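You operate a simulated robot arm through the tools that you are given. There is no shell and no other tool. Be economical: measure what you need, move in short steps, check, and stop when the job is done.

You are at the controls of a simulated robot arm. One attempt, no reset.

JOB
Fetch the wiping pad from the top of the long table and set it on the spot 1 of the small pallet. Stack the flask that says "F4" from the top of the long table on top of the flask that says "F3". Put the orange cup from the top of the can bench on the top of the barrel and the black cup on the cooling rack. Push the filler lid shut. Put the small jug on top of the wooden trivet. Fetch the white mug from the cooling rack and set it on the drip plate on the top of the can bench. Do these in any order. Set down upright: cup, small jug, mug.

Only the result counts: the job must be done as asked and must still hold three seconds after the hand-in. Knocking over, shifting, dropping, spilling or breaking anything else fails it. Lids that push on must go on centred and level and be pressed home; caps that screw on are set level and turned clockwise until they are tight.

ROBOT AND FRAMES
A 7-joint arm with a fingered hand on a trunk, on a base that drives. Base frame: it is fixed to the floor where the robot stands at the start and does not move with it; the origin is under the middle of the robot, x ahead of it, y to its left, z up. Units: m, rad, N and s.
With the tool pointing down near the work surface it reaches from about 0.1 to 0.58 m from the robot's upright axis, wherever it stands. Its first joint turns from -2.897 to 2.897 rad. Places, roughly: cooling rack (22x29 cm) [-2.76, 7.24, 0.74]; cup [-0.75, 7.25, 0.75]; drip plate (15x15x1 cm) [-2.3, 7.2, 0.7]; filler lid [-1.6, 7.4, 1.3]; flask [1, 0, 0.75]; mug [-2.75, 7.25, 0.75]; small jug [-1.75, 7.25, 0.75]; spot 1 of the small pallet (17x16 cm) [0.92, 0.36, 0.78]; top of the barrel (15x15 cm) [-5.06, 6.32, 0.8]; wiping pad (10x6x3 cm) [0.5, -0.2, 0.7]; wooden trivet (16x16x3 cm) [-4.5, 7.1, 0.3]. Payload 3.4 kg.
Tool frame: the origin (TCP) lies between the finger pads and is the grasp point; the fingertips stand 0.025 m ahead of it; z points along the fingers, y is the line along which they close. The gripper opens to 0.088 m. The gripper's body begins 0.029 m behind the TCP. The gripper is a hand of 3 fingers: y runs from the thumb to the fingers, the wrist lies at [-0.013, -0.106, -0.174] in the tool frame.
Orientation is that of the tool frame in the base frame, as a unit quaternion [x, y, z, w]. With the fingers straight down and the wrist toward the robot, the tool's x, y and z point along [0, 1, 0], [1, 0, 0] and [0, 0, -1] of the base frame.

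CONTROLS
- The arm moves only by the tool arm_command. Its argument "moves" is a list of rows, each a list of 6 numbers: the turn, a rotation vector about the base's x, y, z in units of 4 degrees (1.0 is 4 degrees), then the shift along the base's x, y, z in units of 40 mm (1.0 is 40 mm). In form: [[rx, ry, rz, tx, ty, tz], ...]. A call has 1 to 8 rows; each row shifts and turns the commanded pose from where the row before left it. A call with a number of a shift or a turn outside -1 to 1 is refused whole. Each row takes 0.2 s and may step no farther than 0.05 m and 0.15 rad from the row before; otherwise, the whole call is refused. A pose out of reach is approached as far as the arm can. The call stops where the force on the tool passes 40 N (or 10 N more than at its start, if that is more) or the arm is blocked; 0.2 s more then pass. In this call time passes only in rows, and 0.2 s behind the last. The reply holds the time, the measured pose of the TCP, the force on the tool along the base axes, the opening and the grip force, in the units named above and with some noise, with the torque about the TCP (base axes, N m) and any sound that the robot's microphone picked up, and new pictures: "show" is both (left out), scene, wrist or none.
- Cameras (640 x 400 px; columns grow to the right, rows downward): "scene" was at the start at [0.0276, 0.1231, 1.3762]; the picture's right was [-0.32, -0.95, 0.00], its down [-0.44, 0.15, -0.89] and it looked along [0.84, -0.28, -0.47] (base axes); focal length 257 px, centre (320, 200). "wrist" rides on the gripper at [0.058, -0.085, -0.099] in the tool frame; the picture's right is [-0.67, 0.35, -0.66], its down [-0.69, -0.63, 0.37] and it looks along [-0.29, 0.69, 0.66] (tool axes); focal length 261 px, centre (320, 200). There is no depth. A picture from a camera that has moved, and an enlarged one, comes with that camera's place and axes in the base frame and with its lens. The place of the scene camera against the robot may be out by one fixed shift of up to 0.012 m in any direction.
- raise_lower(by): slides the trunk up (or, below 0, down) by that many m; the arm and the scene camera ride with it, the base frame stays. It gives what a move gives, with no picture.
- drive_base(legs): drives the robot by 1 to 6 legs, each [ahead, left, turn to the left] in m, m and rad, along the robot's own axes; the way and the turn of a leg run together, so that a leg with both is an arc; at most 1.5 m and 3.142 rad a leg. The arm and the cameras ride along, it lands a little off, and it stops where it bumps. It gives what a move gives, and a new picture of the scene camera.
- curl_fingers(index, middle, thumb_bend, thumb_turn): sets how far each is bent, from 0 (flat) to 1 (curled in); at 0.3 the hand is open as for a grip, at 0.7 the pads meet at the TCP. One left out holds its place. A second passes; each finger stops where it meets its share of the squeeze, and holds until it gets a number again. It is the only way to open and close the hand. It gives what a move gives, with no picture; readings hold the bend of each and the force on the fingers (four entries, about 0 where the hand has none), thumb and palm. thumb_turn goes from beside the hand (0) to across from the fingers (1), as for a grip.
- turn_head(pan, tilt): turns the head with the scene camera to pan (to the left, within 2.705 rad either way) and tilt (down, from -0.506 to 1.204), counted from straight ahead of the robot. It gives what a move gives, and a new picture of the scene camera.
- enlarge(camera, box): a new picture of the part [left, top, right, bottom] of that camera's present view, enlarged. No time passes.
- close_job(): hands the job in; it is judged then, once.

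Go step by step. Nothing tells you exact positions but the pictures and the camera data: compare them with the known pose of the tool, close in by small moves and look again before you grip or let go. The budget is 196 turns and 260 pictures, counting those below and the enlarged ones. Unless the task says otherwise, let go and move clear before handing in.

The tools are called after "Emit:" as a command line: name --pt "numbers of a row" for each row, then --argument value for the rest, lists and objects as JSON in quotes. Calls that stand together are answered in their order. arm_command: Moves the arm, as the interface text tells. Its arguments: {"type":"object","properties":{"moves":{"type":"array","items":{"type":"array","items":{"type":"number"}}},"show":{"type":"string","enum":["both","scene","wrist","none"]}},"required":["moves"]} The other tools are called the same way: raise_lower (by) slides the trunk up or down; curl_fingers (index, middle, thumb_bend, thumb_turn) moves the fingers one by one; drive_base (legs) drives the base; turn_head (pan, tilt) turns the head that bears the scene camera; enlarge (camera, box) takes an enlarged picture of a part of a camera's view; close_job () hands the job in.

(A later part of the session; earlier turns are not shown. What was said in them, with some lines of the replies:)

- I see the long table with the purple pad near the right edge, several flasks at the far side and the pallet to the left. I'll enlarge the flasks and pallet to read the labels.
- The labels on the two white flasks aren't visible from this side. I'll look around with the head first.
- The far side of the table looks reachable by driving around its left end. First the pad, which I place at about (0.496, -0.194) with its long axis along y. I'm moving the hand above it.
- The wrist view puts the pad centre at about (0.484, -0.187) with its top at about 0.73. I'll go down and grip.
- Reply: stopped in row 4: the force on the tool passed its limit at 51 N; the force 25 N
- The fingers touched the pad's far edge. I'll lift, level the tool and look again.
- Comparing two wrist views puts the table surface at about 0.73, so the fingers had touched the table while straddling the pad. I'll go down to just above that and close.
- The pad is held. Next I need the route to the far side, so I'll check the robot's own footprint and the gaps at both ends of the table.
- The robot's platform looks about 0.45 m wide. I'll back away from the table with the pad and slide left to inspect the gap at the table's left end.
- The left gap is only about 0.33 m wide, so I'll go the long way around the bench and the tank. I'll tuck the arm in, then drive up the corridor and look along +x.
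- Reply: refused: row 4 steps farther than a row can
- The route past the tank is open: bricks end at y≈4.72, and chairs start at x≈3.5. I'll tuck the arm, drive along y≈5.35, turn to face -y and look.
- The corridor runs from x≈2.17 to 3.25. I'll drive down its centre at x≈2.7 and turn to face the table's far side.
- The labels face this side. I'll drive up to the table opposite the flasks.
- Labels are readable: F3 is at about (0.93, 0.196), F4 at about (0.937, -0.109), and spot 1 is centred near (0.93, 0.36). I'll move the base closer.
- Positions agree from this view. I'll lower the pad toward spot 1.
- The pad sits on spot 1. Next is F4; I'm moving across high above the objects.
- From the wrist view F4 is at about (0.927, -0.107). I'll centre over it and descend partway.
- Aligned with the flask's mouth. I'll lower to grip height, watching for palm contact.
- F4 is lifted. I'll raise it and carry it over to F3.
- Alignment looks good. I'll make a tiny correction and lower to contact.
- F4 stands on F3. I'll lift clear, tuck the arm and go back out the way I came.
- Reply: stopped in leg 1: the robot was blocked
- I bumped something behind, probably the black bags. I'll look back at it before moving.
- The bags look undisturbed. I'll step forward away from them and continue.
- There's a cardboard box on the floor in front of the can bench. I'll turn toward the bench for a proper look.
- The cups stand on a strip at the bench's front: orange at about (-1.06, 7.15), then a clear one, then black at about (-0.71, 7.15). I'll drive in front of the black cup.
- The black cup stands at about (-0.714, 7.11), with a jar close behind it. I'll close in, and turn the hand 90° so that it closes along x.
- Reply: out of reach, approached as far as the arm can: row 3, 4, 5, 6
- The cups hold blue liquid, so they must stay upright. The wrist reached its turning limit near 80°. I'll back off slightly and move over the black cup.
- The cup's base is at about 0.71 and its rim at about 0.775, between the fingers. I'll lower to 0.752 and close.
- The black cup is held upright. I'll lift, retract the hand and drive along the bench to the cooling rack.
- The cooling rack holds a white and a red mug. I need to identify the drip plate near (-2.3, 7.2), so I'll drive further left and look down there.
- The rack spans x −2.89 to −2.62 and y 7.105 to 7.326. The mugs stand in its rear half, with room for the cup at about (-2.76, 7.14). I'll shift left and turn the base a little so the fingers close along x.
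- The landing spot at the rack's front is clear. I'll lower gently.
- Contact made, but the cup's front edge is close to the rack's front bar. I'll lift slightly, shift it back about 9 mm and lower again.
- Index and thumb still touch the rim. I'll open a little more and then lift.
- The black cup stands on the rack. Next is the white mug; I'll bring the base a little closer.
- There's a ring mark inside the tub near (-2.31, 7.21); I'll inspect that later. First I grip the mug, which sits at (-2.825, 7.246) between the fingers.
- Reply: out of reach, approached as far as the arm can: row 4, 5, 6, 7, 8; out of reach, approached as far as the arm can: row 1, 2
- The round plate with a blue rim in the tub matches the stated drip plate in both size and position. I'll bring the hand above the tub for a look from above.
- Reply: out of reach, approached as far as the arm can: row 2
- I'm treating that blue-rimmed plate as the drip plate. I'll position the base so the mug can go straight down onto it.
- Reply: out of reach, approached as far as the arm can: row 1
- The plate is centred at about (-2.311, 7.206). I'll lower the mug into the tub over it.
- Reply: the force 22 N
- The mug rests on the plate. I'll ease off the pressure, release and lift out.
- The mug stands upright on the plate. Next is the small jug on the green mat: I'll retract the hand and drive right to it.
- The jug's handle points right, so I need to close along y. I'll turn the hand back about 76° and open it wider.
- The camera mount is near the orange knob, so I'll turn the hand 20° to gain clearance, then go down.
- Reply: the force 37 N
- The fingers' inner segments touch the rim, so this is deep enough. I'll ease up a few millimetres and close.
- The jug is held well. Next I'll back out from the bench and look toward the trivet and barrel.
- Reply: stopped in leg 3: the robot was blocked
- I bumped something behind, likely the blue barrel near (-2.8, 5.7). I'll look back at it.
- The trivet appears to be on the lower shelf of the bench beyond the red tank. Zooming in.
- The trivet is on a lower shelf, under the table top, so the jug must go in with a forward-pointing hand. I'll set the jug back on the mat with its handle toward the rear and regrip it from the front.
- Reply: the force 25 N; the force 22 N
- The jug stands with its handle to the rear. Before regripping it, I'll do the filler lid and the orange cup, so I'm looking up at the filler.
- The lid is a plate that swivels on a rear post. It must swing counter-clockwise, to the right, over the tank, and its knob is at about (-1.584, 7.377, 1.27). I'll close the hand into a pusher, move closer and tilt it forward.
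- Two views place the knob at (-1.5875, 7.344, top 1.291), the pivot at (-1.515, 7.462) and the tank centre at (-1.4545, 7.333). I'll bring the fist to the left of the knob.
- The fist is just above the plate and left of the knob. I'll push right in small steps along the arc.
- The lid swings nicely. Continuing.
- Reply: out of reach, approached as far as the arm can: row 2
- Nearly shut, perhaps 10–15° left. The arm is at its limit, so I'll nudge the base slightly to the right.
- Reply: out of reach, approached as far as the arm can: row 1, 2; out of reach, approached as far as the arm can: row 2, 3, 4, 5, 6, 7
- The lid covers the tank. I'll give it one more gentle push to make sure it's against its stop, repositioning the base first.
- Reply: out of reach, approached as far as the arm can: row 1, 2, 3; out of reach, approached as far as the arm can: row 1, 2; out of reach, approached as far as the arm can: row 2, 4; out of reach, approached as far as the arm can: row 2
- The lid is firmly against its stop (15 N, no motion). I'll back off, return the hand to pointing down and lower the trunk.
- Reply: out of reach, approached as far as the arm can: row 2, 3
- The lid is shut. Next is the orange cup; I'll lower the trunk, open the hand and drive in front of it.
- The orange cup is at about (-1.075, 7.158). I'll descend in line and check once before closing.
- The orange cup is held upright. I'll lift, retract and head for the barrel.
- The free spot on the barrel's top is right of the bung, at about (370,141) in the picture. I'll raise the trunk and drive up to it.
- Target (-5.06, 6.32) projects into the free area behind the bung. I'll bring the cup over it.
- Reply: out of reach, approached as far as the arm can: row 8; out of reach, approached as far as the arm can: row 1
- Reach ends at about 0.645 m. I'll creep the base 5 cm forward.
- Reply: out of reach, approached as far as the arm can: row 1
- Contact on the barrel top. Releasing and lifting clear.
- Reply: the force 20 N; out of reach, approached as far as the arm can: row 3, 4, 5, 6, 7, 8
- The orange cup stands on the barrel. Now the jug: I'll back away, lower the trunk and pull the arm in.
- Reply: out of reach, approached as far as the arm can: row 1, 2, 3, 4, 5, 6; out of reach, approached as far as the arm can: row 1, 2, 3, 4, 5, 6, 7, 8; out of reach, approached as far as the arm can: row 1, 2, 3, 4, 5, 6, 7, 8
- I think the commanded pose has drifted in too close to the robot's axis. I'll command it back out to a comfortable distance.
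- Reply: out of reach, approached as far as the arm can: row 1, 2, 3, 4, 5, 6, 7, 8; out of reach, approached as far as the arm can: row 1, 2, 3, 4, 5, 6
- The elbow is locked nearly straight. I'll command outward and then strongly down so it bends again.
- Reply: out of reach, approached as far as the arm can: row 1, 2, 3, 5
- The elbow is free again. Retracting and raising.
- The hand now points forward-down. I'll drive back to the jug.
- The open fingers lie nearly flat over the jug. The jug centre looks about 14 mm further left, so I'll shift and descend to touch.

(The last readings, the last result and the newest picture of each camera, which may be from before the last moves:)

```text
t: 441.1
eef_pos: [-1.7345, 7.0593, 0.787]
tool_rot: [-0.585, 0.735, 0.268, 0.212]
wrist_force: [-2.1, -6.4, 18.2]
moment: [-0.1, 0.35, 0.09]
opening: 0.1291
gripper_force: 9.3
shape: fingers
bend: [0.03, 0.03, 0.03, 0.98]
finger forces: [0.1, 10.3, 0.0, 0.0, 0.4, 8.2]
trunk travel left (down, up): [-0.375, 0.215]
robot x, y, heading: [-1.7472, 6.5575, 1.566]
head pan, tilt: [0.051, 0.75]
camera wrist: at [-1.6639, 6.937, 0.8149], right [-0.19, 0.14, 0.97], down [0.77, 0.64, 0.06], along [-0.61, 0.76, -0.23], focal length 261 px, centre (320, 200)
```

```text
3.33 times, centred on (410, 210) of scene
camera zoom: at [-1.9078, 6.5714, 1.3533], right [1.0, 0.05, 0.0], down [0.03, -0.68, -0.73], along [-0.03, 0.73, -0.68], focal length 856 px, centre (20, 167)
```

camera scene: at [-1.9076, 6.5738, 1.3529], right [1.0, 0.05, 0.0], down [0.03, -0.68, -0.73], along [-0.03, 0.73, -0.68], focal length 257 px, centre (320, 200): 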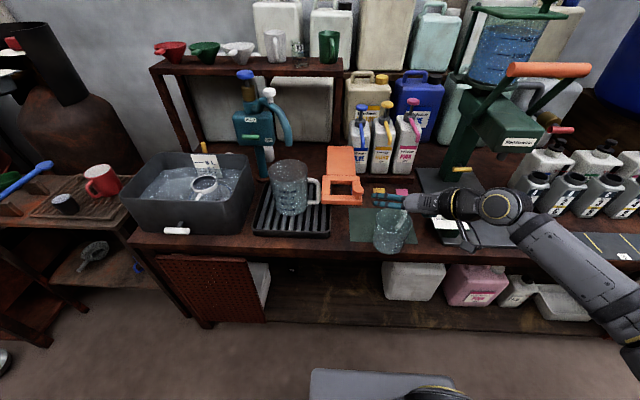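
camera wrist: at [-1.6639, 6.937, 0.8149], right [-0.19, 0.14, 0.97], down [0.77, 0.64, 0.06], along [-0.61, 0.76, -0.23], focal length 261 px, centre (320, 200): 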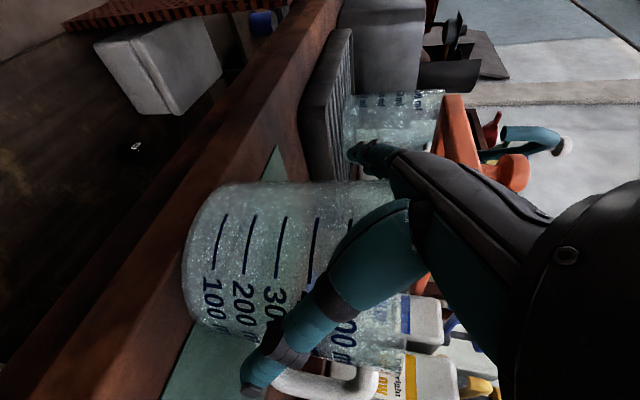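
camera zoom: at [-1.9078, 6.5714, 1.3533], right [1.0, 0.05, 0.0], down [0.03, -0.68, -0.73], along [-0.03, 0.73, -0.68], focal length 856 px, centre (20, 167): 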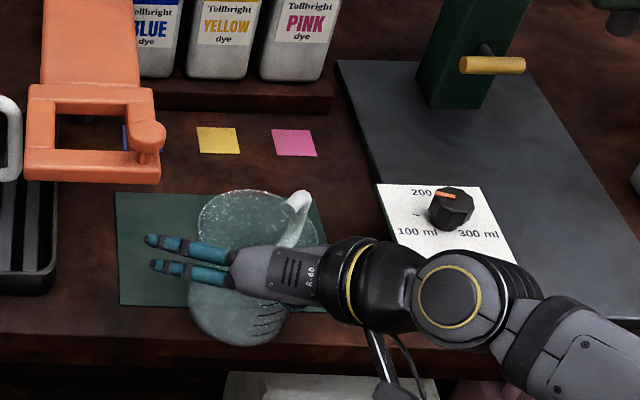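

The palm touches the jug's front rim. I'll ease off slightly and close.

Emit:
arm_command --pt "0 0 0 0 -0.05 0.12" --show "none"

Emit:
curl_fingers --index 0.5 --middle 0.5 --thumb_bend 0.5

Emit:
arm_command --pt "0 0 0 0 0 0.2" --pt "0 0 0 0 0 0.3" --show "wrist"

Emit:
enlarge --camera "scene" --box '[340, 150, 480, 270]'

```text
t: 441.5
eef_pos: [-1.7333, 7.059, 0.7898]
tool_rot: [-0.585, 0.737, 0.266, 0.211]
wrist_force: [-0.7, -1.0, 3.4]
moment: [0.01, -0.02, -0.04]
opening: 0.129
gripper_force: 1.5
shape: fingers
bend: [0.03, 0.03, 0.03, 0.98]
finger forces: [0.0, 2.3, 0.0, 0.0, 0.0, 0.5]
trunk travel left (down, up): [-0.375, 0.215]
robot x, y, heading: [-1.7515, 6.5577, 1.569]
head pan, tilt: [0.051, 0.75]
```

```text
t: 442.5
eef_pos: [-1.7353, 7.0581, 0.7923]
tool_rot: [-0.586, 0.735, 0.267, 0.213]
wrist_force: [-14.6, -3.4, 18.9]
moment: [0.13, 0.11, 0.17]
opening: 0.0846
gripper_force: 25.7
shape: fingers
bend: [0.34, 0.34, 0.31, 0.97]
finger forces: [10.9, 24.5, 0.0, 0.0, 16.0, 0.0]
trunk travel left (down, up): [-0.375, 0.215]
robot x, y, heading: [-1.7467, 6.5575, 1.565]
head pan, tilt: [0.051, 0.75]
```

```text
t: 443.1
eef_pos: [-1.7309, 7.0591, 0.8093]
tool_rot: [-0.585, 0.737, 0.266, 0.212]
wrist_force: [0.5, 0.9, -0.7]
moment: [-0.03, 0.0, -0.02]
opening: 0.0837
gripper_force: 16.3
shape: fingers
bend: [0.36, 0.38, 0.31, 0.95]
finger forces: [8.8, 8.1, 0.0, 0.0, 16.2, 0.0]
trunk travel left (down, up): [-0.375, 0.215]
robot x, y, heading: [-1.7469, 6.5595, 1.562]
head pan, tilt: [0.051, 0.75]
camera wrist: at [-1.6618, 6.936, 0.8378], right [-0.19, 0.14, 0.97], down [0.77, 0.64, 0.05], along [-0.61, 0.76, -0.23], focal length 261 px, centre (320, 200)
```

wrist: 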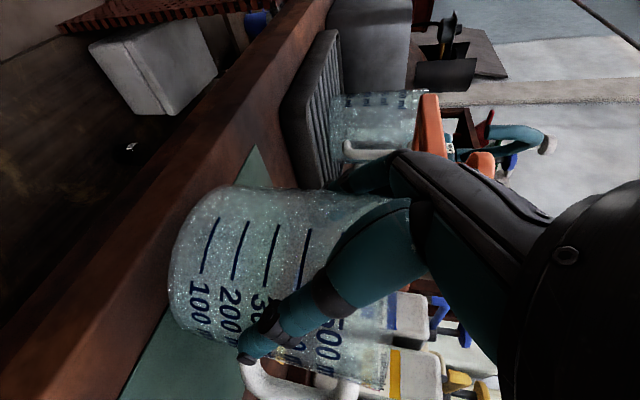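

```text
3.33 times, centred on (410, 210) of scene
camera zoom: at [-1.9073, 6.5741, 1.3527], right [1.0, 0.04, 0.0], down [0.03, -0.68, -0.73], along [-0.03, 0.73, -0.68], focal length 856 px, centre (20, 167)
```

zoom: 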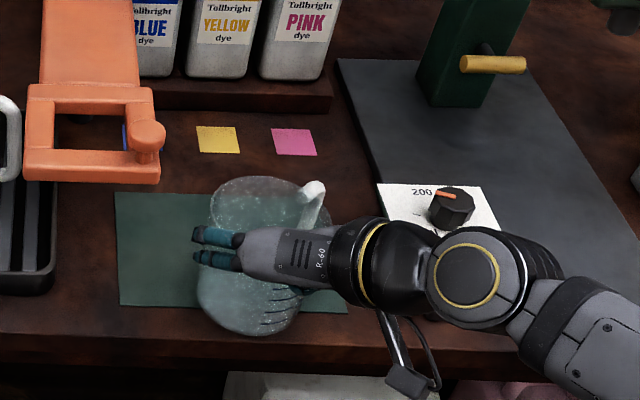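

The fingers were in front of the jug's widest point. I'll reopen, tilt the hand a bit steeper, move about 2.5 cm deeper and regrip.

Emit:
arm_command --pt "0 0 0 0 0 -0.35" --show "none"

Emit:
curl_fingers --index 0.03 --middle 0.03 --thumb_bend 0.03

Emit:
arm_command --pt "0 0 0 0 -0.1 0.5" --pt "-1 0 0 0 0 0.8" --pt "-1 0 0 0.2 0.3 0.3" --pt "-1 0 0 0.2 0.4 0" --show "both"

```text
t: 443.5
eef_pos: [-1.7323, 7.0588, 0.7967]
tool_rot: [-0.585, 0.736, 0.267, 0.211]
wrist_force: [-0.1, -0.3, -0.8]
moment: [-0.02, 0.0, -0.03]
opening: 0.0839
gripper_force: 16.2
shape: fingers
bend: [0.36, 0.38, 0.31, 0.95]
finger forces: [8.7, 8.2, 0.0, 0.0, 16.2, 0.0]
trunk travel left (down, up): [-0.375, 0.215]
robot x, y, heading: [-1.7494, 6.5538, 1.564]
head pan, tilt: [0.051, 0.75]
```

```text
t: 444.5
eef_pos: [-1.7333, 7.058, 0.7961]
tool_rot: [-0.586, 0.736, 0.266, 0.212]
wrist_force: [0.7, -0.7, -0.5]
moment: [0.02, 0.02, 0.0]
opening: 0.1287
gripper_force: 0.4
shape: fingers
bend: [0.03, 0.03, 0.03, 0.97]
finger forces: [0.0, 0.0, 0.0, 0.1, 0.4, 0.0]
trunk travel left (down, up): [-0.375, 0.215]
robot x, y, heading: [-1.7456, 6.5515, 1.562]
head pan, tilt: [0.051, 0.75]
```

```text
t: 445.5
eef_pos: [-1.7164, 7.0835, 0.8611]
tool_rot: [-0.604, 0.76, 0.188, 0.149]
wrist_force: [-0.7, 0.2, -0.2]
moment: [-0.02, -0.02, -0.01]
opening: 0.1289
gripper_force: 0.1
shape: fingers
bend: [0.03, 0.03, 0.03, 0.97]
finger forces: [0.0, 0.0, 0.0, 0.0, 0.0, 0.0]
trunk travel left (down, up): [-0.375, 0.215]
robot x, y, heading: [-1.7491, 6.5553, 1.564]
head pan, tilt: [0.051, 0.75]
camera scene: at [-1.9075, 6.5738, 1.3529], right [1.0, 0.05, 0.0], down [0.03, -0.68, -0.73], along [-0.03, 0.73, -0.68], focal length 257 px, centre (320, 200)
camera wrist: at [-1.647, 6.9691, 0.9143], right [-0.19, 0.34, 0.92], down [0.77, 0.64, -0.08], along [-0.61, 0.69, -0.38], focal length 261 px, centre (320, 200)
```

scene: 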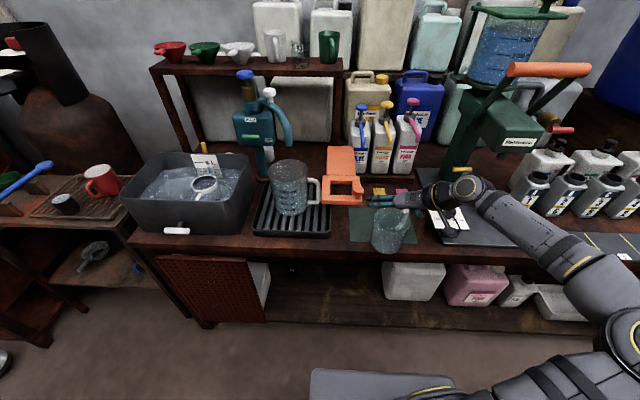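
wrist: 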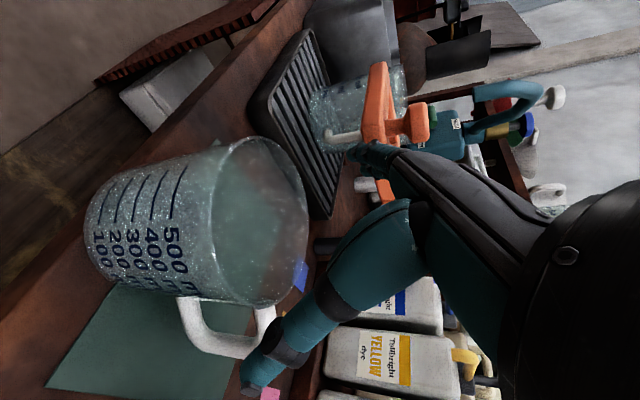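

Emit:
arm_command --pt "0 0 0 -0.1 -0.1 -0.7" --pt "0 0 0 0 0 -0.5" --pt "0 0 0 0 0 -0.3" --pt "0 0 0 0 0 -0.25" --show "none"

```text
t: 446.3
eef_pos: [-1.7199, 7.079, 0.8126]
tool_rot: [-0.601, 0.759, 0.196, 0.155]
wrist_force: [5.2, -6.3, 28.7]
moment: [-0.53, -0.97, -0.16]
opening: 0.1295
gripper_force: 14.2
shape: fingers
bend: [0.03, 0.03, 0.02, 1.0]
finger forces: [0.1, 0.0, 0.1, 0.1, 28.6, 0.1]
trunk travel left (down, up): [-0.375, 0.215]
robot x, y, heading: [-1.7471, 6.5582, 1.567]
head pan, tilt: [0.051, 0.75]
stopped in row 3: the force on the tool passed its limit at 49 N (the readings are from after the stop); the commanded pose is now the measured one
```

Emit:
arm_command --pt "0 0 0 0 0 0.3" --show "wrist"

Emit:
enlarge --camera "scene" --box '[340, 150, 480, 270]'

```text
t: 446.7
eef_pos: [-1.7222, 7.0804, 0.8184]
tool_rot: [-0.603, 0.76, 0.191, 0.153]
wrist_force: [0.2, -0.6, -1.4]
moment: [-0.01, 0.02, -0.01]
opening: 0.1292
gripper_force: 0.6
shape: fingers
bend: [0.03, 0.03, 0.03, 0.98]
finger forces: [0.1, 0.0, 0.0, 0.0, 0.6, 0.1]
trunk travel left (down, up): [-0.375, 0.215]
robot x, y, heading: [-1.7476, 6.5594, 1.564]
head pan, tilt: [0.051, 0.75]
camera wrist: at [-1.6514, 6.9651, 0.8702], right [-0.19, 0.33, 0.92], down [0.77, 0.64, -0.07], along [-0.61, 0.7, -0.38], focal length 261 px, centre (320, 200)
```

wrist: 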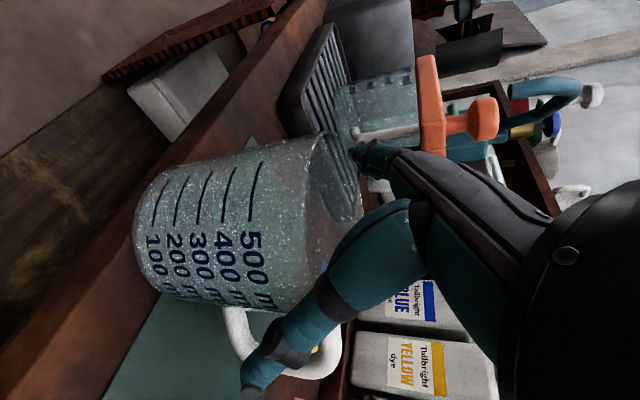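

```text
3.33 times, centred on (410, 210) of scene
camera zoom: at [-1.9075, 6.5737, 1.3523], right [1.0, 0.05, 0.0], down [0.03, -0.68, -0.73], along [-0.03, 0.73, -0.68], focal length 856 px, centre (20, 167)
```

zoom: 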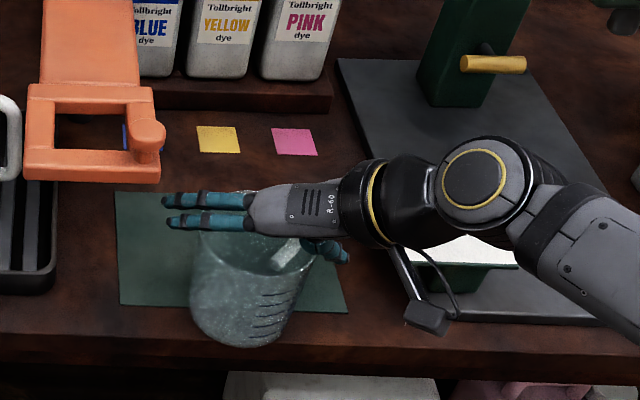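

The thumb came down on the handle. I'll shift 14 mm left and 12 mm toward me, then lower again.

Emit:
arm_command --pt "0 0 0 0 0 0.3" --pt "0 0 0 -0.35 -0.35 0" --pt "0 0 0 0 0 -0.4" --pt "0 0 0 0 0 -0.25" --pt "0 0 0 0 0 -0.2" --show "none"

```text
t: 447.6
eef_pos: [-1.7318, 7.0664, 0.8199]
tool_rot: [-0.598, 0.761, 0.198, 0.158]
wrist_force: [8.0, -7.0, 27.1]
moment: [-0.32, -1.1, -0.2]
opening: 0.1302
gripper_force: 11.8
shape: fingers
bend: [0.03, 0.03, 0.0, 1.0]
finger forces: [0.1, 0.1, 0.1, 0.0, 23.8, 0.0]
trunk travel left (down, up): [-0.375, 0.215]
robot x, y, heading: [-1.7453, 6.5538, 1.568]
head pan, tilt: [0.051, 0.75]
stopped in row 4: the force on the tool passed its limit at 47 N (the readings are from after the stop); the commanded pose is now the measured one
```

The thumb catches on the rim. I'll lift, yaw the hand 28° so the thumb lands toward the front right, away from the handle, and try again.

Emit:
arm_command --pt "0 0 0 0 0 0.8" --pt "0 0 -1 0 0 0.7" --pt "0 0 -1 0.2 0.1 0" --pt "0 0 -1 0 0 0" --pt "0 0 -1 0 0 0" --pt "0 0 -1 0 0 0" --pt "0 0 -1 0 0 0" --pt "0 0 -1 0 0 0" --show "both"

```text
t: 449.4
eef_pos: [-1.7273, 7.0711, 0.8752]
tool_rot: [-0.398, 0.883, 0.152, 0.199]
wrist_force: [0.1, -0.5, 0.2]
moment: [0.01, -0.02, -0.03]
opening: 0.1292
gripper_force: 0.0
shape: fingers
bend: [0.03, 0.03, 0.03, 0.98]
finger forces: [0.1, 0.1, 0.0, 0.0, 0.0, 0.0]
trunk travel left (down, up): [-0.375, 0.215]
robot x, y, heading: [-1.746, 6.5559, 1.563]
head pan, tilt: [0.051, 0.75]
camera scene: at [-1.9073, 6.5738, 1.3528], right [1.0, 0.04, 0.0], down [0.03, -0.68, -0.73], along [-0.03, 0.73, -0.68], focal length 257 px, centre (320, 200)
camera wrist: at [-1.7195, 6.937, 0.9267], right [-0.01, 0.37, 0.93], down [0.98, 0.19, -0.07], along [-0.21, 0.91, -0.37], focal length 261 px, centre (320, 200)
```

scene: 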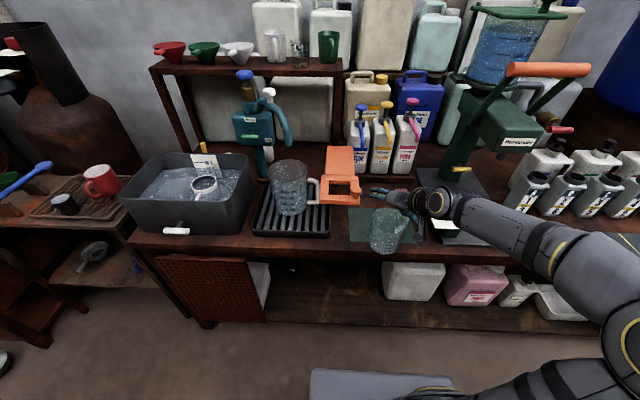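
wrist: 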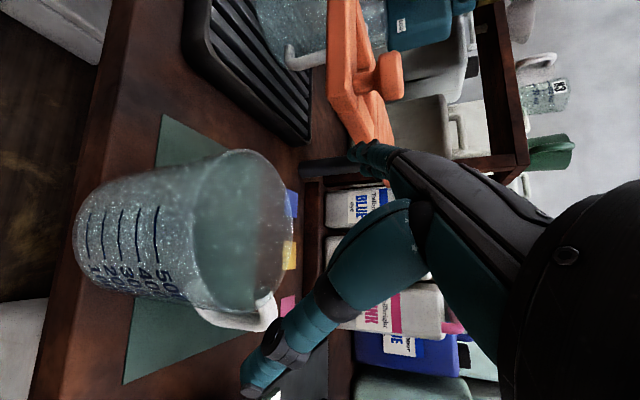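

The jug's centre is at (-1.735, 7.066), and the thumb now falls clear of the handle. Centring and descending.

Emit:
arm_command --pt "0 0 0 -0.2 -0.15 -0.3" --pt "0 0 0 0 0 -0.6" --pt "0 0 0 0 0 -0.4" --pt "0 0 0 0 0 -0.25" --pt "0 0 0 0 0 -0.2" --show "none"

```text
t: 450.6
eef_pos: [-1.7338, 7.0631, 0.8079]
tool_rot: [-0.397, 0.882, 0.153, 0.2]
wrist_force: [5.0, -15.4, 33.8]
moment: [-0.84, -0.52, -0.09]
opening: 0.1295
gripper_force: 15.5
shape: fingers
bend: [0.03, 0.03, 0.03, 1.0]
finger forces: [0.0, 0.0, 0.0, 0.0, 30.5, 0.0]
trunk travel left (down, up): [-0.375, 0.215]
robot x, y, heading: [-1.7472, 6.5548, 1.562]
head pan, tilt: [0.051, 0.75]
```

This matches the first successful grasp depth, with the thumb resting against the rim. I'll ease up, centre slightly and close.

Emit:
arm_command --pt "0 0 0 0 0 0.15" --pt "0 0 0 0.1 -0.08 0" --show "none"

Emit:
curl_fingers --index 0.5 --middle 0.5 --thumb_bend 0.5

Emit:
arm_command --pt "0 0 0 0 0 0.25" --pt "0 0 0 0 0 0.5" --show "wrist"

```text
t: 451.2
eef_pos: [-1.7311, 7.062, 0.8106]
tool_rot: [-0.399, 0.883, 0.151, 0.197]
wrist_force: [0.3, -0.7, 0.4]
moment: [-0.03, 0.0, 0.02]
opening: 0.1292
gripper_force: 0.0
shape: fingers
bend: [0.03, 0.03, 0.03, 0.98]
finger forces: [0.0, 0.0, 0.0, 0.0, 0.8, 0.0]
trunk travel left (down, up): [-0.375, 0.215]
robot x, y, heading: [-1.7472, 6.5538, 1.57]
head pan, tilt: [0.051, 0.75]
```

```text
t: 452.2
eef_pos: [-1.7316, 7.0617, 0.8128]
tool_rot: [-0.399, 0.882, 0.152, 0.199]
wrist_force: [-9.4, 1.5, 18.4]
moment: [0.41, 0.55, 0.3]
opening: 0.1051
gripper_force: 32.8
shape: fingers
bend: [0.11, 0.26, 0.43, 0.96]
finger forces: [20.2, 18.8, 0.0, 0.1, 27.2, 0.1]
trunk travel left (down, up): [-0.375, 0.215]
robot x, y, heading: [-1.7458, 6.5532, 1.558]
head pan, tilt: [0.051, 0.75]
```

```text
t: 452.8
eef_pos: [-1.7288, 7.0618, 0.8405]
tool_rot: [-0.398, 0.883, 0.15, 0.198]
wrist_force: [0.6, -0.6, -1.7]
moment: [-0.02, 0.0, 0.03]
opening: 0.0994
gripper_force: 21.4
shape: fingers
bend: [0.14, 0.26, 0.41, 0.95]
finger forces: [8.4, 13.3, 0.0, 0.0, 21.7, 0.0]
trunk travel left (down, up): [-0.375, 0.215]
robot x, y, heading: [-1.7461, 6.5585, 1.568]
head pan, tilt: [0.051, 0.75]
camera wrist: at [-1.7218, 6.9272, 0.8922], right [-0.01, 0.38, 0.93], down [0.98, 0.19, -0.07], along [-0.21, 0.91, -0.37], focal length 261 px, centre (320, 200)
```

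wrist: 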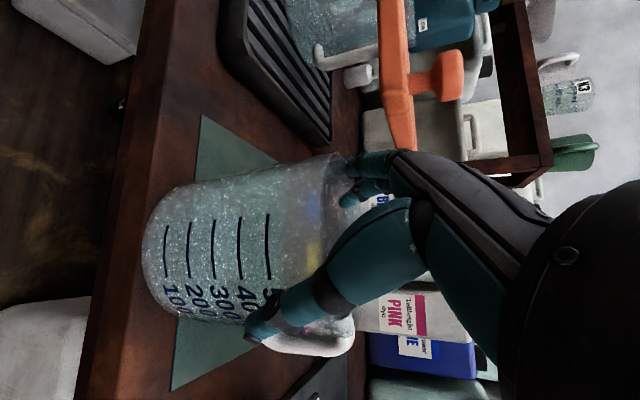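

The jug is lifted (about 1.7 N). I'll raise it, retract and carry it to the trivet bench.

Emit:
arm_command --pt "0 0 0 0 0 1" --pt "0 0 0 0 -0.3 1" --pt "0 0 0 0 -0.8 0.8" --pt "0 0 0 0 -1 0.3" --pt "0 0 0 0 -1 0" --pt "0 0 0 0 -1 0" --pt "0 0 0 0 -0.5 0" --show "none"

Emit:
drive_base --legs '[[-0.12, 0, 0], [0, 1.4, 0], [0, 1.2, 0]]'

```text
t: 454.4
eef_pos: [-1.7296, 6.8771, 0.9668]
tool_rot: [-0.398, 0.883, 0.151, 0.198]
wrist_force: [0.1, -0.1, -0.8]
moment: [-0.03, 0.02, 0.0]
opening: 0.0991
gripper_force: 20.6
shape: fingers
bend: [0.15, 0.26, 0.41, 0.95]
finger forces: [7.9, 12.9, 0.1, 0.0, 20.6, 0.0]
trunk travel left (down, up): [-0.375, 0.215]
robot x, y, heading: [-1.7447, 6.5584, 1.565]
head pan, tilt: [0.051, 0.75]
```

```text
t: 467.9
eef_pos: [-4.3288, 6.8208, 0.9677]
tool_rot: [-0.39, 0.886, 0.15, 0.2]
wrist_force: [0.0, -0.6, -1.2]
moment: [0.0, -0.01, -0.01]
opening: 0.0994
gripper_force: 20.8
shape: fingers
bend: [0.15, 0.26, 0.41, 0.95]
finger forces: [7.8, 12.9, 0.1, 0.0, 20.4, 0.1]
trunk travel left (down, up): [-0.375, 0.215]
robot x, y, heading: [-4.355, 6.4978, 1.546]
head pan, tilt: [0.051, 0.75]
camera scene: at [-4.5118, 6.5202, 1.3529], right [1.0, 0.03, 0.0], down [0.02, -0.68, -0.73], along [-0.02, 0.73, -0.68], focal length 257 px, centre (320, 200)
```

scene: 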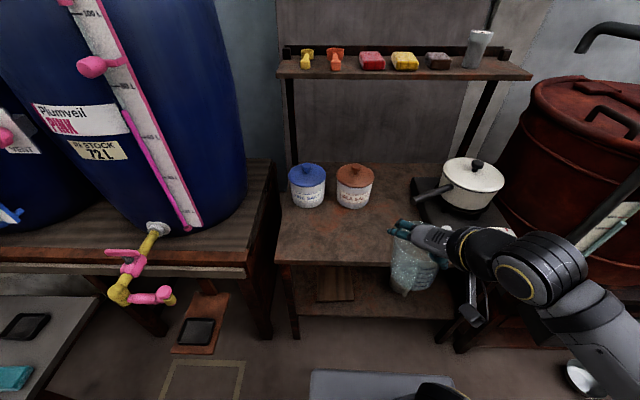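

I can see the trivet on the lower shelf, centred near (-4.457, 7.10). I'll lower the trunk and move in front of it.

Emit:
raise_lower --by -0.36

Emit:
turn_head --pan 0.0 --tilt 0.55

Emit:
drive_base --legs '[[0.0, 0.1, 0.02], [0.07, 0, 0]]'

```text
t: 471.4
eef_pos: [-4.3288, 6.8197, 0.607]
tool_rot: [-0.391, 0.886, 0.149, 0.2]
wrist_force: [-0.6, -0.1, -1.2]
moment: [-0.03, 0.04, 0.0]
opening: 0.0991
gripper_force: 19.8
shape: fingers
bend: [0.15, 0.26, 0.41, 0.95]
finger forces: [7.8, 13.0, 0.0, 0.0, 20.4, 0.0]
trunk travel left (down, up): [-0.015, 0.575]
robot x, y, heading: [-4.3559, 6.4998, 1.545]
head pan, tilt: [0.051, 0.75]
```

```text
t: 472.2
eef_pos: [-4.329, 6.8204, 0.607]
tool_rot: [-0.391, 0.886, 0.149, 0.199]
wrist_force: [0.2, 1.2, -1.7]
moment: [-0.05, 0.0, -0.01]
opening: 0.099
gripper_force: 20.7
shape: fingers
bend: [0.15, 0.26, 0.41, 0.95]
finger forces: [7.7, 13.1, 0.0, 0.1, 20.4, 0.0]
trunk travel left (down, up): [-0.015, 0.575]
robot x, y, heading: [-4.3483, 6.4993, 1.549]
head pan, tilt: [0.0, 0.55]
camera scene: at [-4.5074, 6.5271, 1.0102], right [1.0, -0.02, 0.0], down [-0.01, -0.52, -0.85], along [0.02, 0.85, -0.52], focal length 257 px, centre (320, 200)
```

scene: 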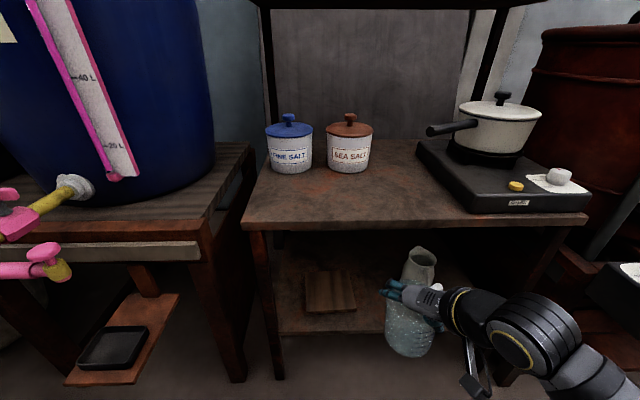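

```text
t: 473.9
eef_pos: [-4.4372, 6.8928, 0.6066]
tool_rot: [-0.4, 0.882, 0.15, 0.198]
wrist_force: [-0.5, 0.3, -0.7]
moment: [-0.01, 0.02, -0.04]
opening: 0.0991
gripper_force: 21.3
shape: fingers
bend: [0.15, 0.26, 0.41, 0.95]
finger forces: [7.9, 13.0, 0.0, 0.0, 20.4, 0.0]
trunk travel left (down, up): [-0.015, 0.575]
robot x, y, heading: [-4.4524, 6.5715, 1.573]
head pan, tilt: [0.0, 0.55]
camera scene: at [-4.6092, 6.5958, 1.0102], right [1.0, 0.0, 0.0], down [0.0, -0.52, -0.85], along [0.0, 0.85, -0.52], focal length 257 px, centre (320, 200)
```

scene: 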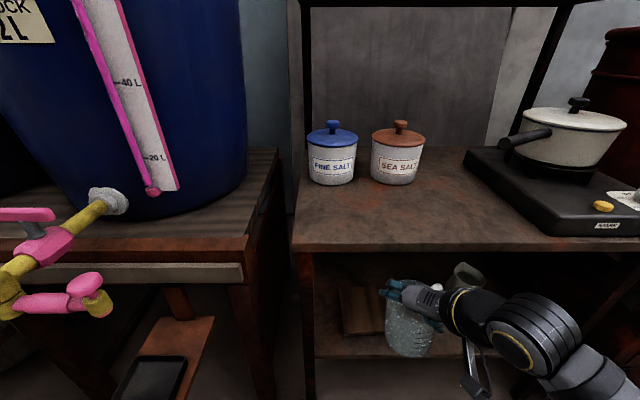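

I'll lower the jug below the table-top level, then slide it forward over the trivet.

Emit:
arm_command --pt "0 0 0 0 0 -1" --pt "0 0 0 0 0 -1" --pt "0 0 0 0 0 -1" --pt "0 0 0 0 0 -0.6" --pt "0 0 0 -0.15 0.8 0" --pt "0 0 0 -0.15 0.8 0" --pt "0 0 0 -0.15 0.8 0" --show "scene"

```text
t: 475.6
eef_pos: [-4.4285, 7.0422, 0.5139]
tool_rot: [-0.4, 0.882, 0.151, 0.199]
wrist_force: [0.2, -0.3, -1.0]
moment: [-0.04, 0.02, 0.0]
opening: 0.0991
gripper_force: 20.3
shape: fingers
bend: [0.15, 0.26, 0.41, 0.95]
finger forces: [7.5, 12.9, 0.1, 0.0, 20.0, 0.0]
out of reach, approached as far as the arm can: row 1, 2, 3, 4
trunk travel left (down, up): [-0.015, 0.575]
robot x, y, heading: [-4.4569, 6.5705, 1.568]
head pan, tilt: [0.0, 0.55]
camera scene: at [-4.6091, 6.5958, 1.0102], right [1.0, 0.0, 0.0], down [0.0, -0.52, -0.85], along [0.0, 0.85, -0.52], focal length 257 px, centre (320, 200)
```

scene: 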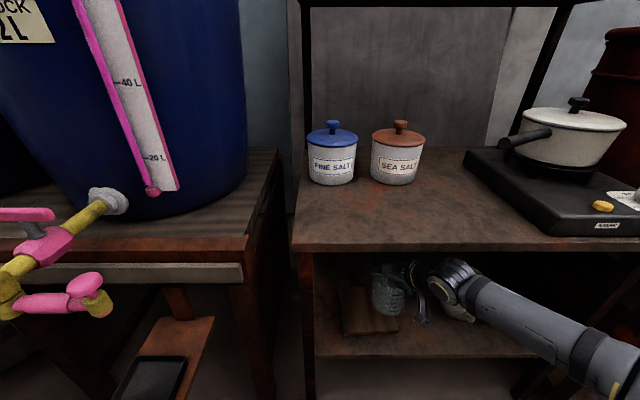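

Emit:
arm_command --pt "0 0 0 -0.1 0.6 0" --pt "0 0 0 0 0.6 0" --pt "0 0 0 0 0.6 0" --pt "0 0 0 0 0.7 0" --show "none"

```text
t: 476.8
eef_pos: [-4.454, 7.1025, 0.4647]
tool_rot: [-0.44, 0.875, 0.105, 0.173]
wrist_force: [0.8, 0.5, -0.4]
moment: [-0.04, -0.02, 0.01]
opening: 0.0984
gripper_force: 20.4
shape: fingers
bend: [0.15, 0.25, 0.41, 0.96]
finger forces: [7.5, 13.6, 0.1, 0.0, 19.8, 0.1]
trunk travel left (down, up): [-0.015, 0.575]
robot x, y, heading: [-4.4551, 6.5722, 1.564]
head pan, tilt: [0.0, 0.55]
stopped in row 4: the arm was blocked; the commanded pose is now the measured one
```

Emit:
enlarge --camera "scene" --box '[290, 200, 550, 380]'

```text
2.22 times, centred on (420, 290) of scene
camera zoom: at [-4.6091, 6.5945, 1.0125], right [1.0, 0.0, 0.0], down [0.0, -0.52, -0.85], along [0.0, 0.85, -0.52], focal length 571 px, centre (98, 0)
```

zoom: 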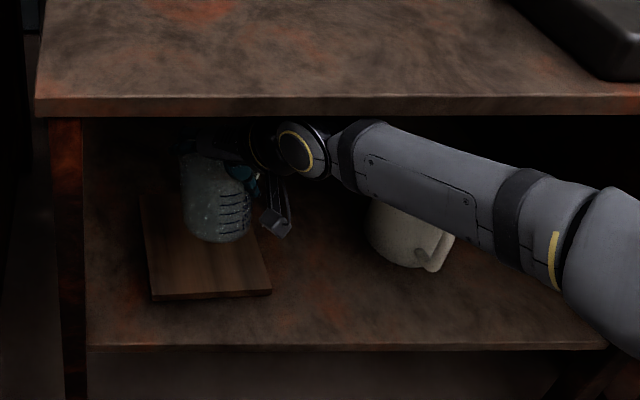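

The wrist met the table's underside and the jug tilted slightly. I'll lower and restore the orientation together.

Emit:
arm_command --pt "0 0 0 0 -0.1 -0.4" --pt "0.84 0.05 -0.5 -0.05 -0.1 -0.2" --pt "0.84 0.05 -0.5 -0.05 -0.1 -0.15" --show "wrist"

Emit:
enlarge --camera "scene" --box '[290, 200, 550, 380]'

```text
t: 477.6
eef_pos: [-4.4602, 7.0945, 0.4366]
tool_rot: [-0.397, 0.882, 0.157, 0.202]
wrist_force: [0.0, -0.8, -1.3]
moment: [-0.02, -0.03, -0.02]
opening: 0.0983
gripper_force: 19.7
shape: fingers
bend: [0.15, 0.25, 0.41, 0.96]
finger forces: [7.0, 13.3, 0.0, 0.0, 19.5, 0.1]
trunk travel left (down, up): [-0.015, 0.575]
robot x, y, heading: [-4.4539, 6.5706, 1.567]
head pan, tilt: [0.0, 0.55]
camera wrist: at [-4.4534, 6.959, 0.4854], right [-0.01, 0.36, 0.93], down [0.98, 0.2, -0.06], along [-0.2, 0.91, -0.36], focal length 261 px, centre (320, 200)
```

wrist: 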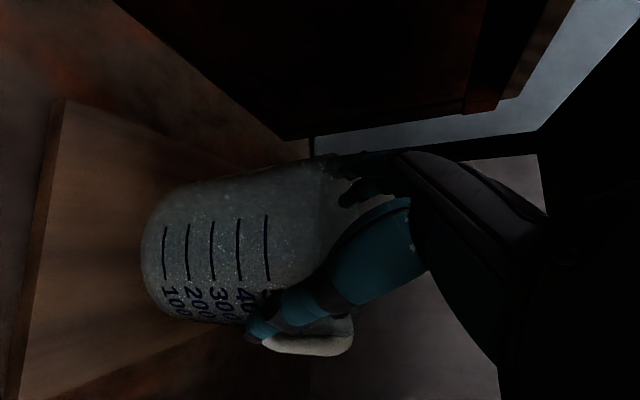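

```text
2.22 times, centred on (420, 290) of scene
camera zoom: at [-4.6101, 6.5951, 1.0104], right [1.0, 0.0, 0.0], down [0.0, -0.52, -0.85], along [0.0, 0.85, -0.52], focal length 571 px, centre (98, 0)
```

zoom: 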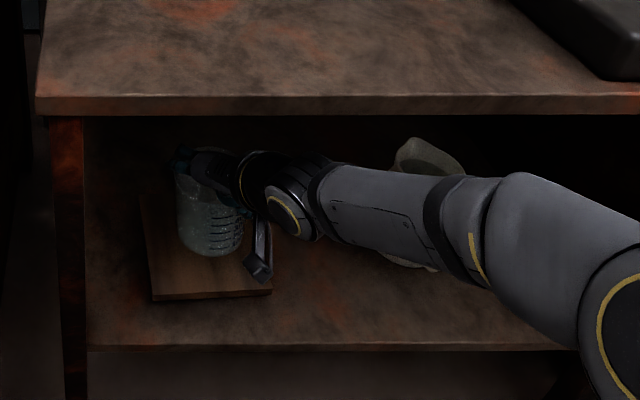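

The jug is level and centred over the trivet. Lowering gently.

Emit:
arm_command --pt "0 0 0 0 0.05 -0.2" --pt "0 0 0 0 0 -0.15" --pt "0 0 0 0 0 -0.1" --show "none"

Emit:
arm_command --pt "0 0 0 0 0 -0.08" --pt "0 0 0 0 0 -0.08" --show "none"

```text
t: 478.4
eef_pos: [-4.4594, 7.0956, 0.4193]
tool_rot: [-0.398, 0.881, 0.156, 0.202]
wrist_force: [-0.4, -0.7, -1.4]
moment: [-0.05, 0.0, 0.03]
opening: 0.0983
gripper_force: 19.1
shape: fingers
bend: [0.15, 0.25, 0.41, 0.96]
finger forces: [7.0, 13.4, 0.0, 0.0, 19.4, 0.0]
trunk travel left (down, up): [-0.015, 0.575]
robot x, y, heading: [-4.4539, 6.5675, 1.566]
head pan, tilt: [0.0, 0.55]
```

```text
t: 478.9
eef_pos: [-4.4592, 7.096, 0.4128]
tool_rot: [-0.397, 0.882, 0.156, 0.202]
wrist_force: [0.1, 0.6, -1.1]
moment: [-0.01, 0.05, 0.0]
opening: 0.0983
gripper_force: 19.7
shape: fingers
bend: [0.15, 0.25, 0.41, 0.96]
finger forces: [6.9, 13.4, 0.0, 0.1, 19.5, 0.1]
trunk travel left (down, up): [-0.015, 0.575]
robot x, y, heading: [-4.4555, 6.5713, 1.567]
head pan, tilt: [0.0, 0.55]
```

Emit:
arm_command --pt "0 0 0 0 0 -0.08" --pt "0 0 0 0 0 -0.08" --show "none"

Emit:
arm_command --pt "0 0 0 0 0 -0.08" --pt "0 0 0 0 0 -0.08" --show "none"

```text
t: 479.6
eef_pos: [-4.4591, 7.0948, 0.4056]
tool_rot: [-0.397, 0.882, 0.155, 0.202]
wrist_force: [-0.2, -0.1, -1.6]
moment: [-0.02, 0.03, 0.05]
opening: 0.0981
gripper_force: 19.9
shape: fingers
bend: [0.15, 0.25, 0.41, 0.96]
finger forces: [6.9, 13.5, 0.0, 0.0, 19.4, 0.1]
trunk travel left (down, up): [-0.015, 0.575]
robot x, y, heading: [-4.4542, 6.5692, 1.567]
head pan, tilt: [0.0, 0.55]
```

```text
t: 480.1
eef_pos: [-4.4602, 7.0956, 0.4017]
tool_rot: [-0.397, 0.881, 0.159, 0.202]
wrist_force: [-1.0, -3.5, 17.6]
moment: [0.45, 0.51, 0.09]
opening: 0.0991
gripper_force: 20.5
shape: fingers
bend: [0.14, 0.26, 0.41, 0.96]
finger forces: [10.9, 11.9, 0.0, 0.1, 18.6, 0.1]
trunk travel left (down, up): [-0.015, 0.575]
robot x, y, heading: [-4.4525, 6.5717, 1.568]
head pan, tilt: [0.0, 0.55]
```

Contact. I'll relax, open the hand, rise just enough and back out.

Emit:
arm_command --pt "0 0 0 0 0 0.06" --show "none"

Emit:
curl_fingers --index 0.02 --middle 0.02 --thumb_bend 0.02

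Emit:
arm_command --pt "0 0 0 0 0 0.2" --pt "0 0 0 0 0 0.3" --pt "0 0 0 0 0 0.3" --show "wrist"

Emit:
enlarge --camera "scene" --box '[290, 200, 550, 380]'

```text
t: 480.6
eef_pos: [-4.4592, 7.0946, 0.4017]
tool_rot: [-0.397, 0.882, 0.155, 0.202]
wrist_force: [-1.2, -0.3, 11.3]
moment: [0.4, 0.44, 0.08]
opening: 0.0989
gripper_force: 20.6
shape: fingers
bend: [0.14, 0.26, 0.41, 0.96]
finger forces: [10.4, 13.1, 0.0, 0.0, 17.9, 0.0]
trunk travel left (down, up): [-0.015, 0.575]
robot x, y, heading: [-4.4514, 6.5685, 1.566]
head pan, tilt: [0.0, 0.55]
```

```text
t: 481.6
eef_pos: [-4.4594, 7.0944, 0.4]
tool_rot: [-0.397, 0.882, 0.156, 0.202]
wrist_force: [0.5, -0.1, -0.4]
moment: [-0.01, 0.0, 0.01]
opening: 0.1299
gripper_force: 0.1
shape: fingers
bend: [0.02, 0.02, 0.02, 0.97]
finger forces: [0.0, 0.0, 0.0, 0.0, 0.1, 0.0]
trunk travel left (down, up): [-0.015, 0.575]
robot x, y, heading: [-4.4525, 6.5705, 1.567]
head pan, tilt: [0.0, 0.55]
```

```text
t: 482.4
eef_pos: [-4.4591, 7.0964, 0.4325]
tool_rot: [-0.398, 0.881, 0.156, 0.203]
wrist_force: [0.8, 0.7, 1.2]
moment: [-0.01, 0.01, 0.02]
opening: 0.1298
gripper_force: 0.1
shape: fingers
bend: [0.02, 0.02, 0.02, 0.97]
finger forces: [0.1, 0.0, 0.1, 0.1, 0.1, 0.0]
trunk travel left (down, up): [-0.015, 0.575]
robot x, y, heading: [-4.4544, 6.5721, 1.569]
head pan, tilt: [0.0, 0.55]
camera wrist: at [-4.4522, 6.9607, 0.4824], right [-0.01, 0.36, 0.93], down [0.98, 0.2, -0.06], along [-0.2, 0.91, -0.36], focal length 261 px, centre (320, 200)
```

wrist: 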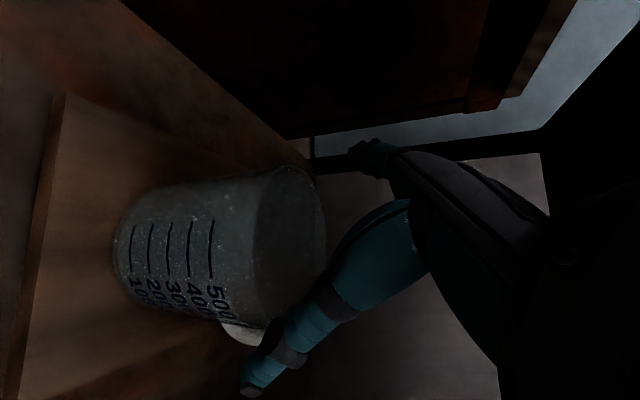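

```text
2.22 times, centred on (420, 290) of scene
camera zoom: at [-4.6102, 6.5948, 1.0102], right [1.0, 0.0, 0.0], down [0.0, -0.52, -0.85], along [0.0, 0.85, -0.52], focal length 571 px, centre (98, 0)
```

zoom: 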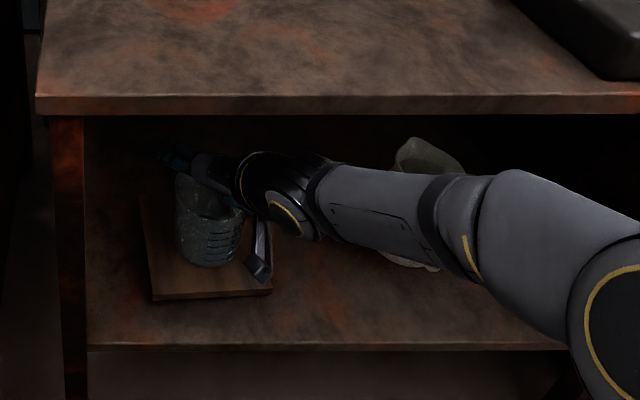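

The jug stands on the trivet. I'll back the base straight out 20 cm.

Emit:
drive_base --legs '[[-0.2, 0, 0]]'

Emit:
enlarge --camera "scene" --box '[290, 180, 550, 360]'

```text
t: 483.9
eef_pos: [-4.459, 6.8978, 0.4341]
tool_rot: [-0.396, 0.882, 0.156, 0.202]
wrist_force: [0.0, -0.7, 0.0]
moment: [0.0, -0.01, -0.01]
opening: 0.1298
gripper_force: 0.0
shape: fingers
bend: [0.02, 0.02, 0.02, 0.97]
finger forces: [0.1, 0.0, 0.0, 0.1, 0.1, 0.0]
trunk travel left (down, up): [-0.015, 0.575]
robot x, y, heading: [-4.4514, 6.3722, 1.564]
head pan, tilt: [0.0, 0.55]
camera scene: at [-4.6111, 6.3969, 1.0102], right [1.0, -0.01, 0.0], down [0.0, -0.52, -0.85], along [0.0, 0.85, -0.52], focal length 257 px, centre (320, 200)
```

scene: 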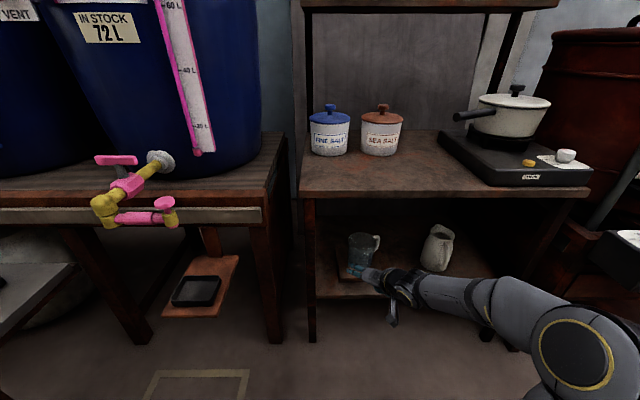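

```text
2.22 times, centred on (420, 270) of scene
camera zoom: at [-4.6111, 6.3969, 1.0102], right [1.0, -0.01, 0.0], down [0.0, -0.52, -0.85], along [0.0, 0.85, -0.52], focal length 571 px, centre (98, 44)
```

zoom: 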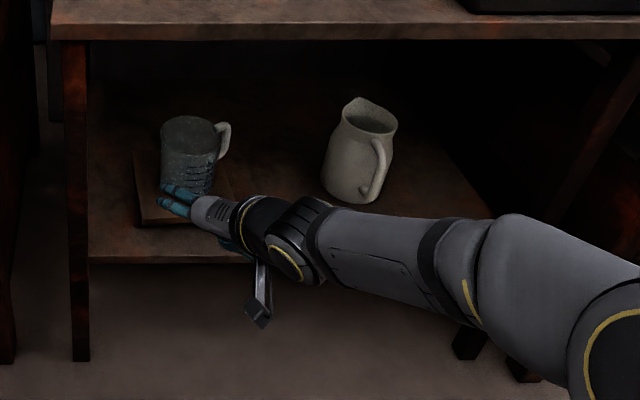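

Everything is placed: jug upright on the trivet, hand empty and clear. Handing in.

Emit:
close_job

```text
The job is handed in.
```

I handed the job in with all seven parts done as far as the last pictures show. The result hasn't come back, and I'm unsure about two things.

| Item | Where it is now |
|---|---|
| Wiping pad | On spot 1 of the small pallet |
| Flask F4 | Stacked on F3 |
| Orange cup | Upright on top of the barrel |
| Black cup | Upright on the cooling rack |
| Filler lid | Swung over the tank and pushed against its stop (15 N, no further movement) |
| Small jug | Upright on the wooden trivet |
| White mug | Upright on the round plate inside the water tub |

- **Drip plate:** I took the blue-rimmed plate at the bottom of the water tub to be the drip plate, because its size and position matched the list. The mug stands partly in the water. The ribbed tray next to the tub was the other candidate, but it was larger, about 0.27 m off the listed position and already holding a jug.
- **Bumps:** the base backed into something twice, most likely the black bags near the long table and then the blue barrel with the grey lid near the can bench. Both looked in place when I checked afterwards, but I had no exact earlier position to compare them with.
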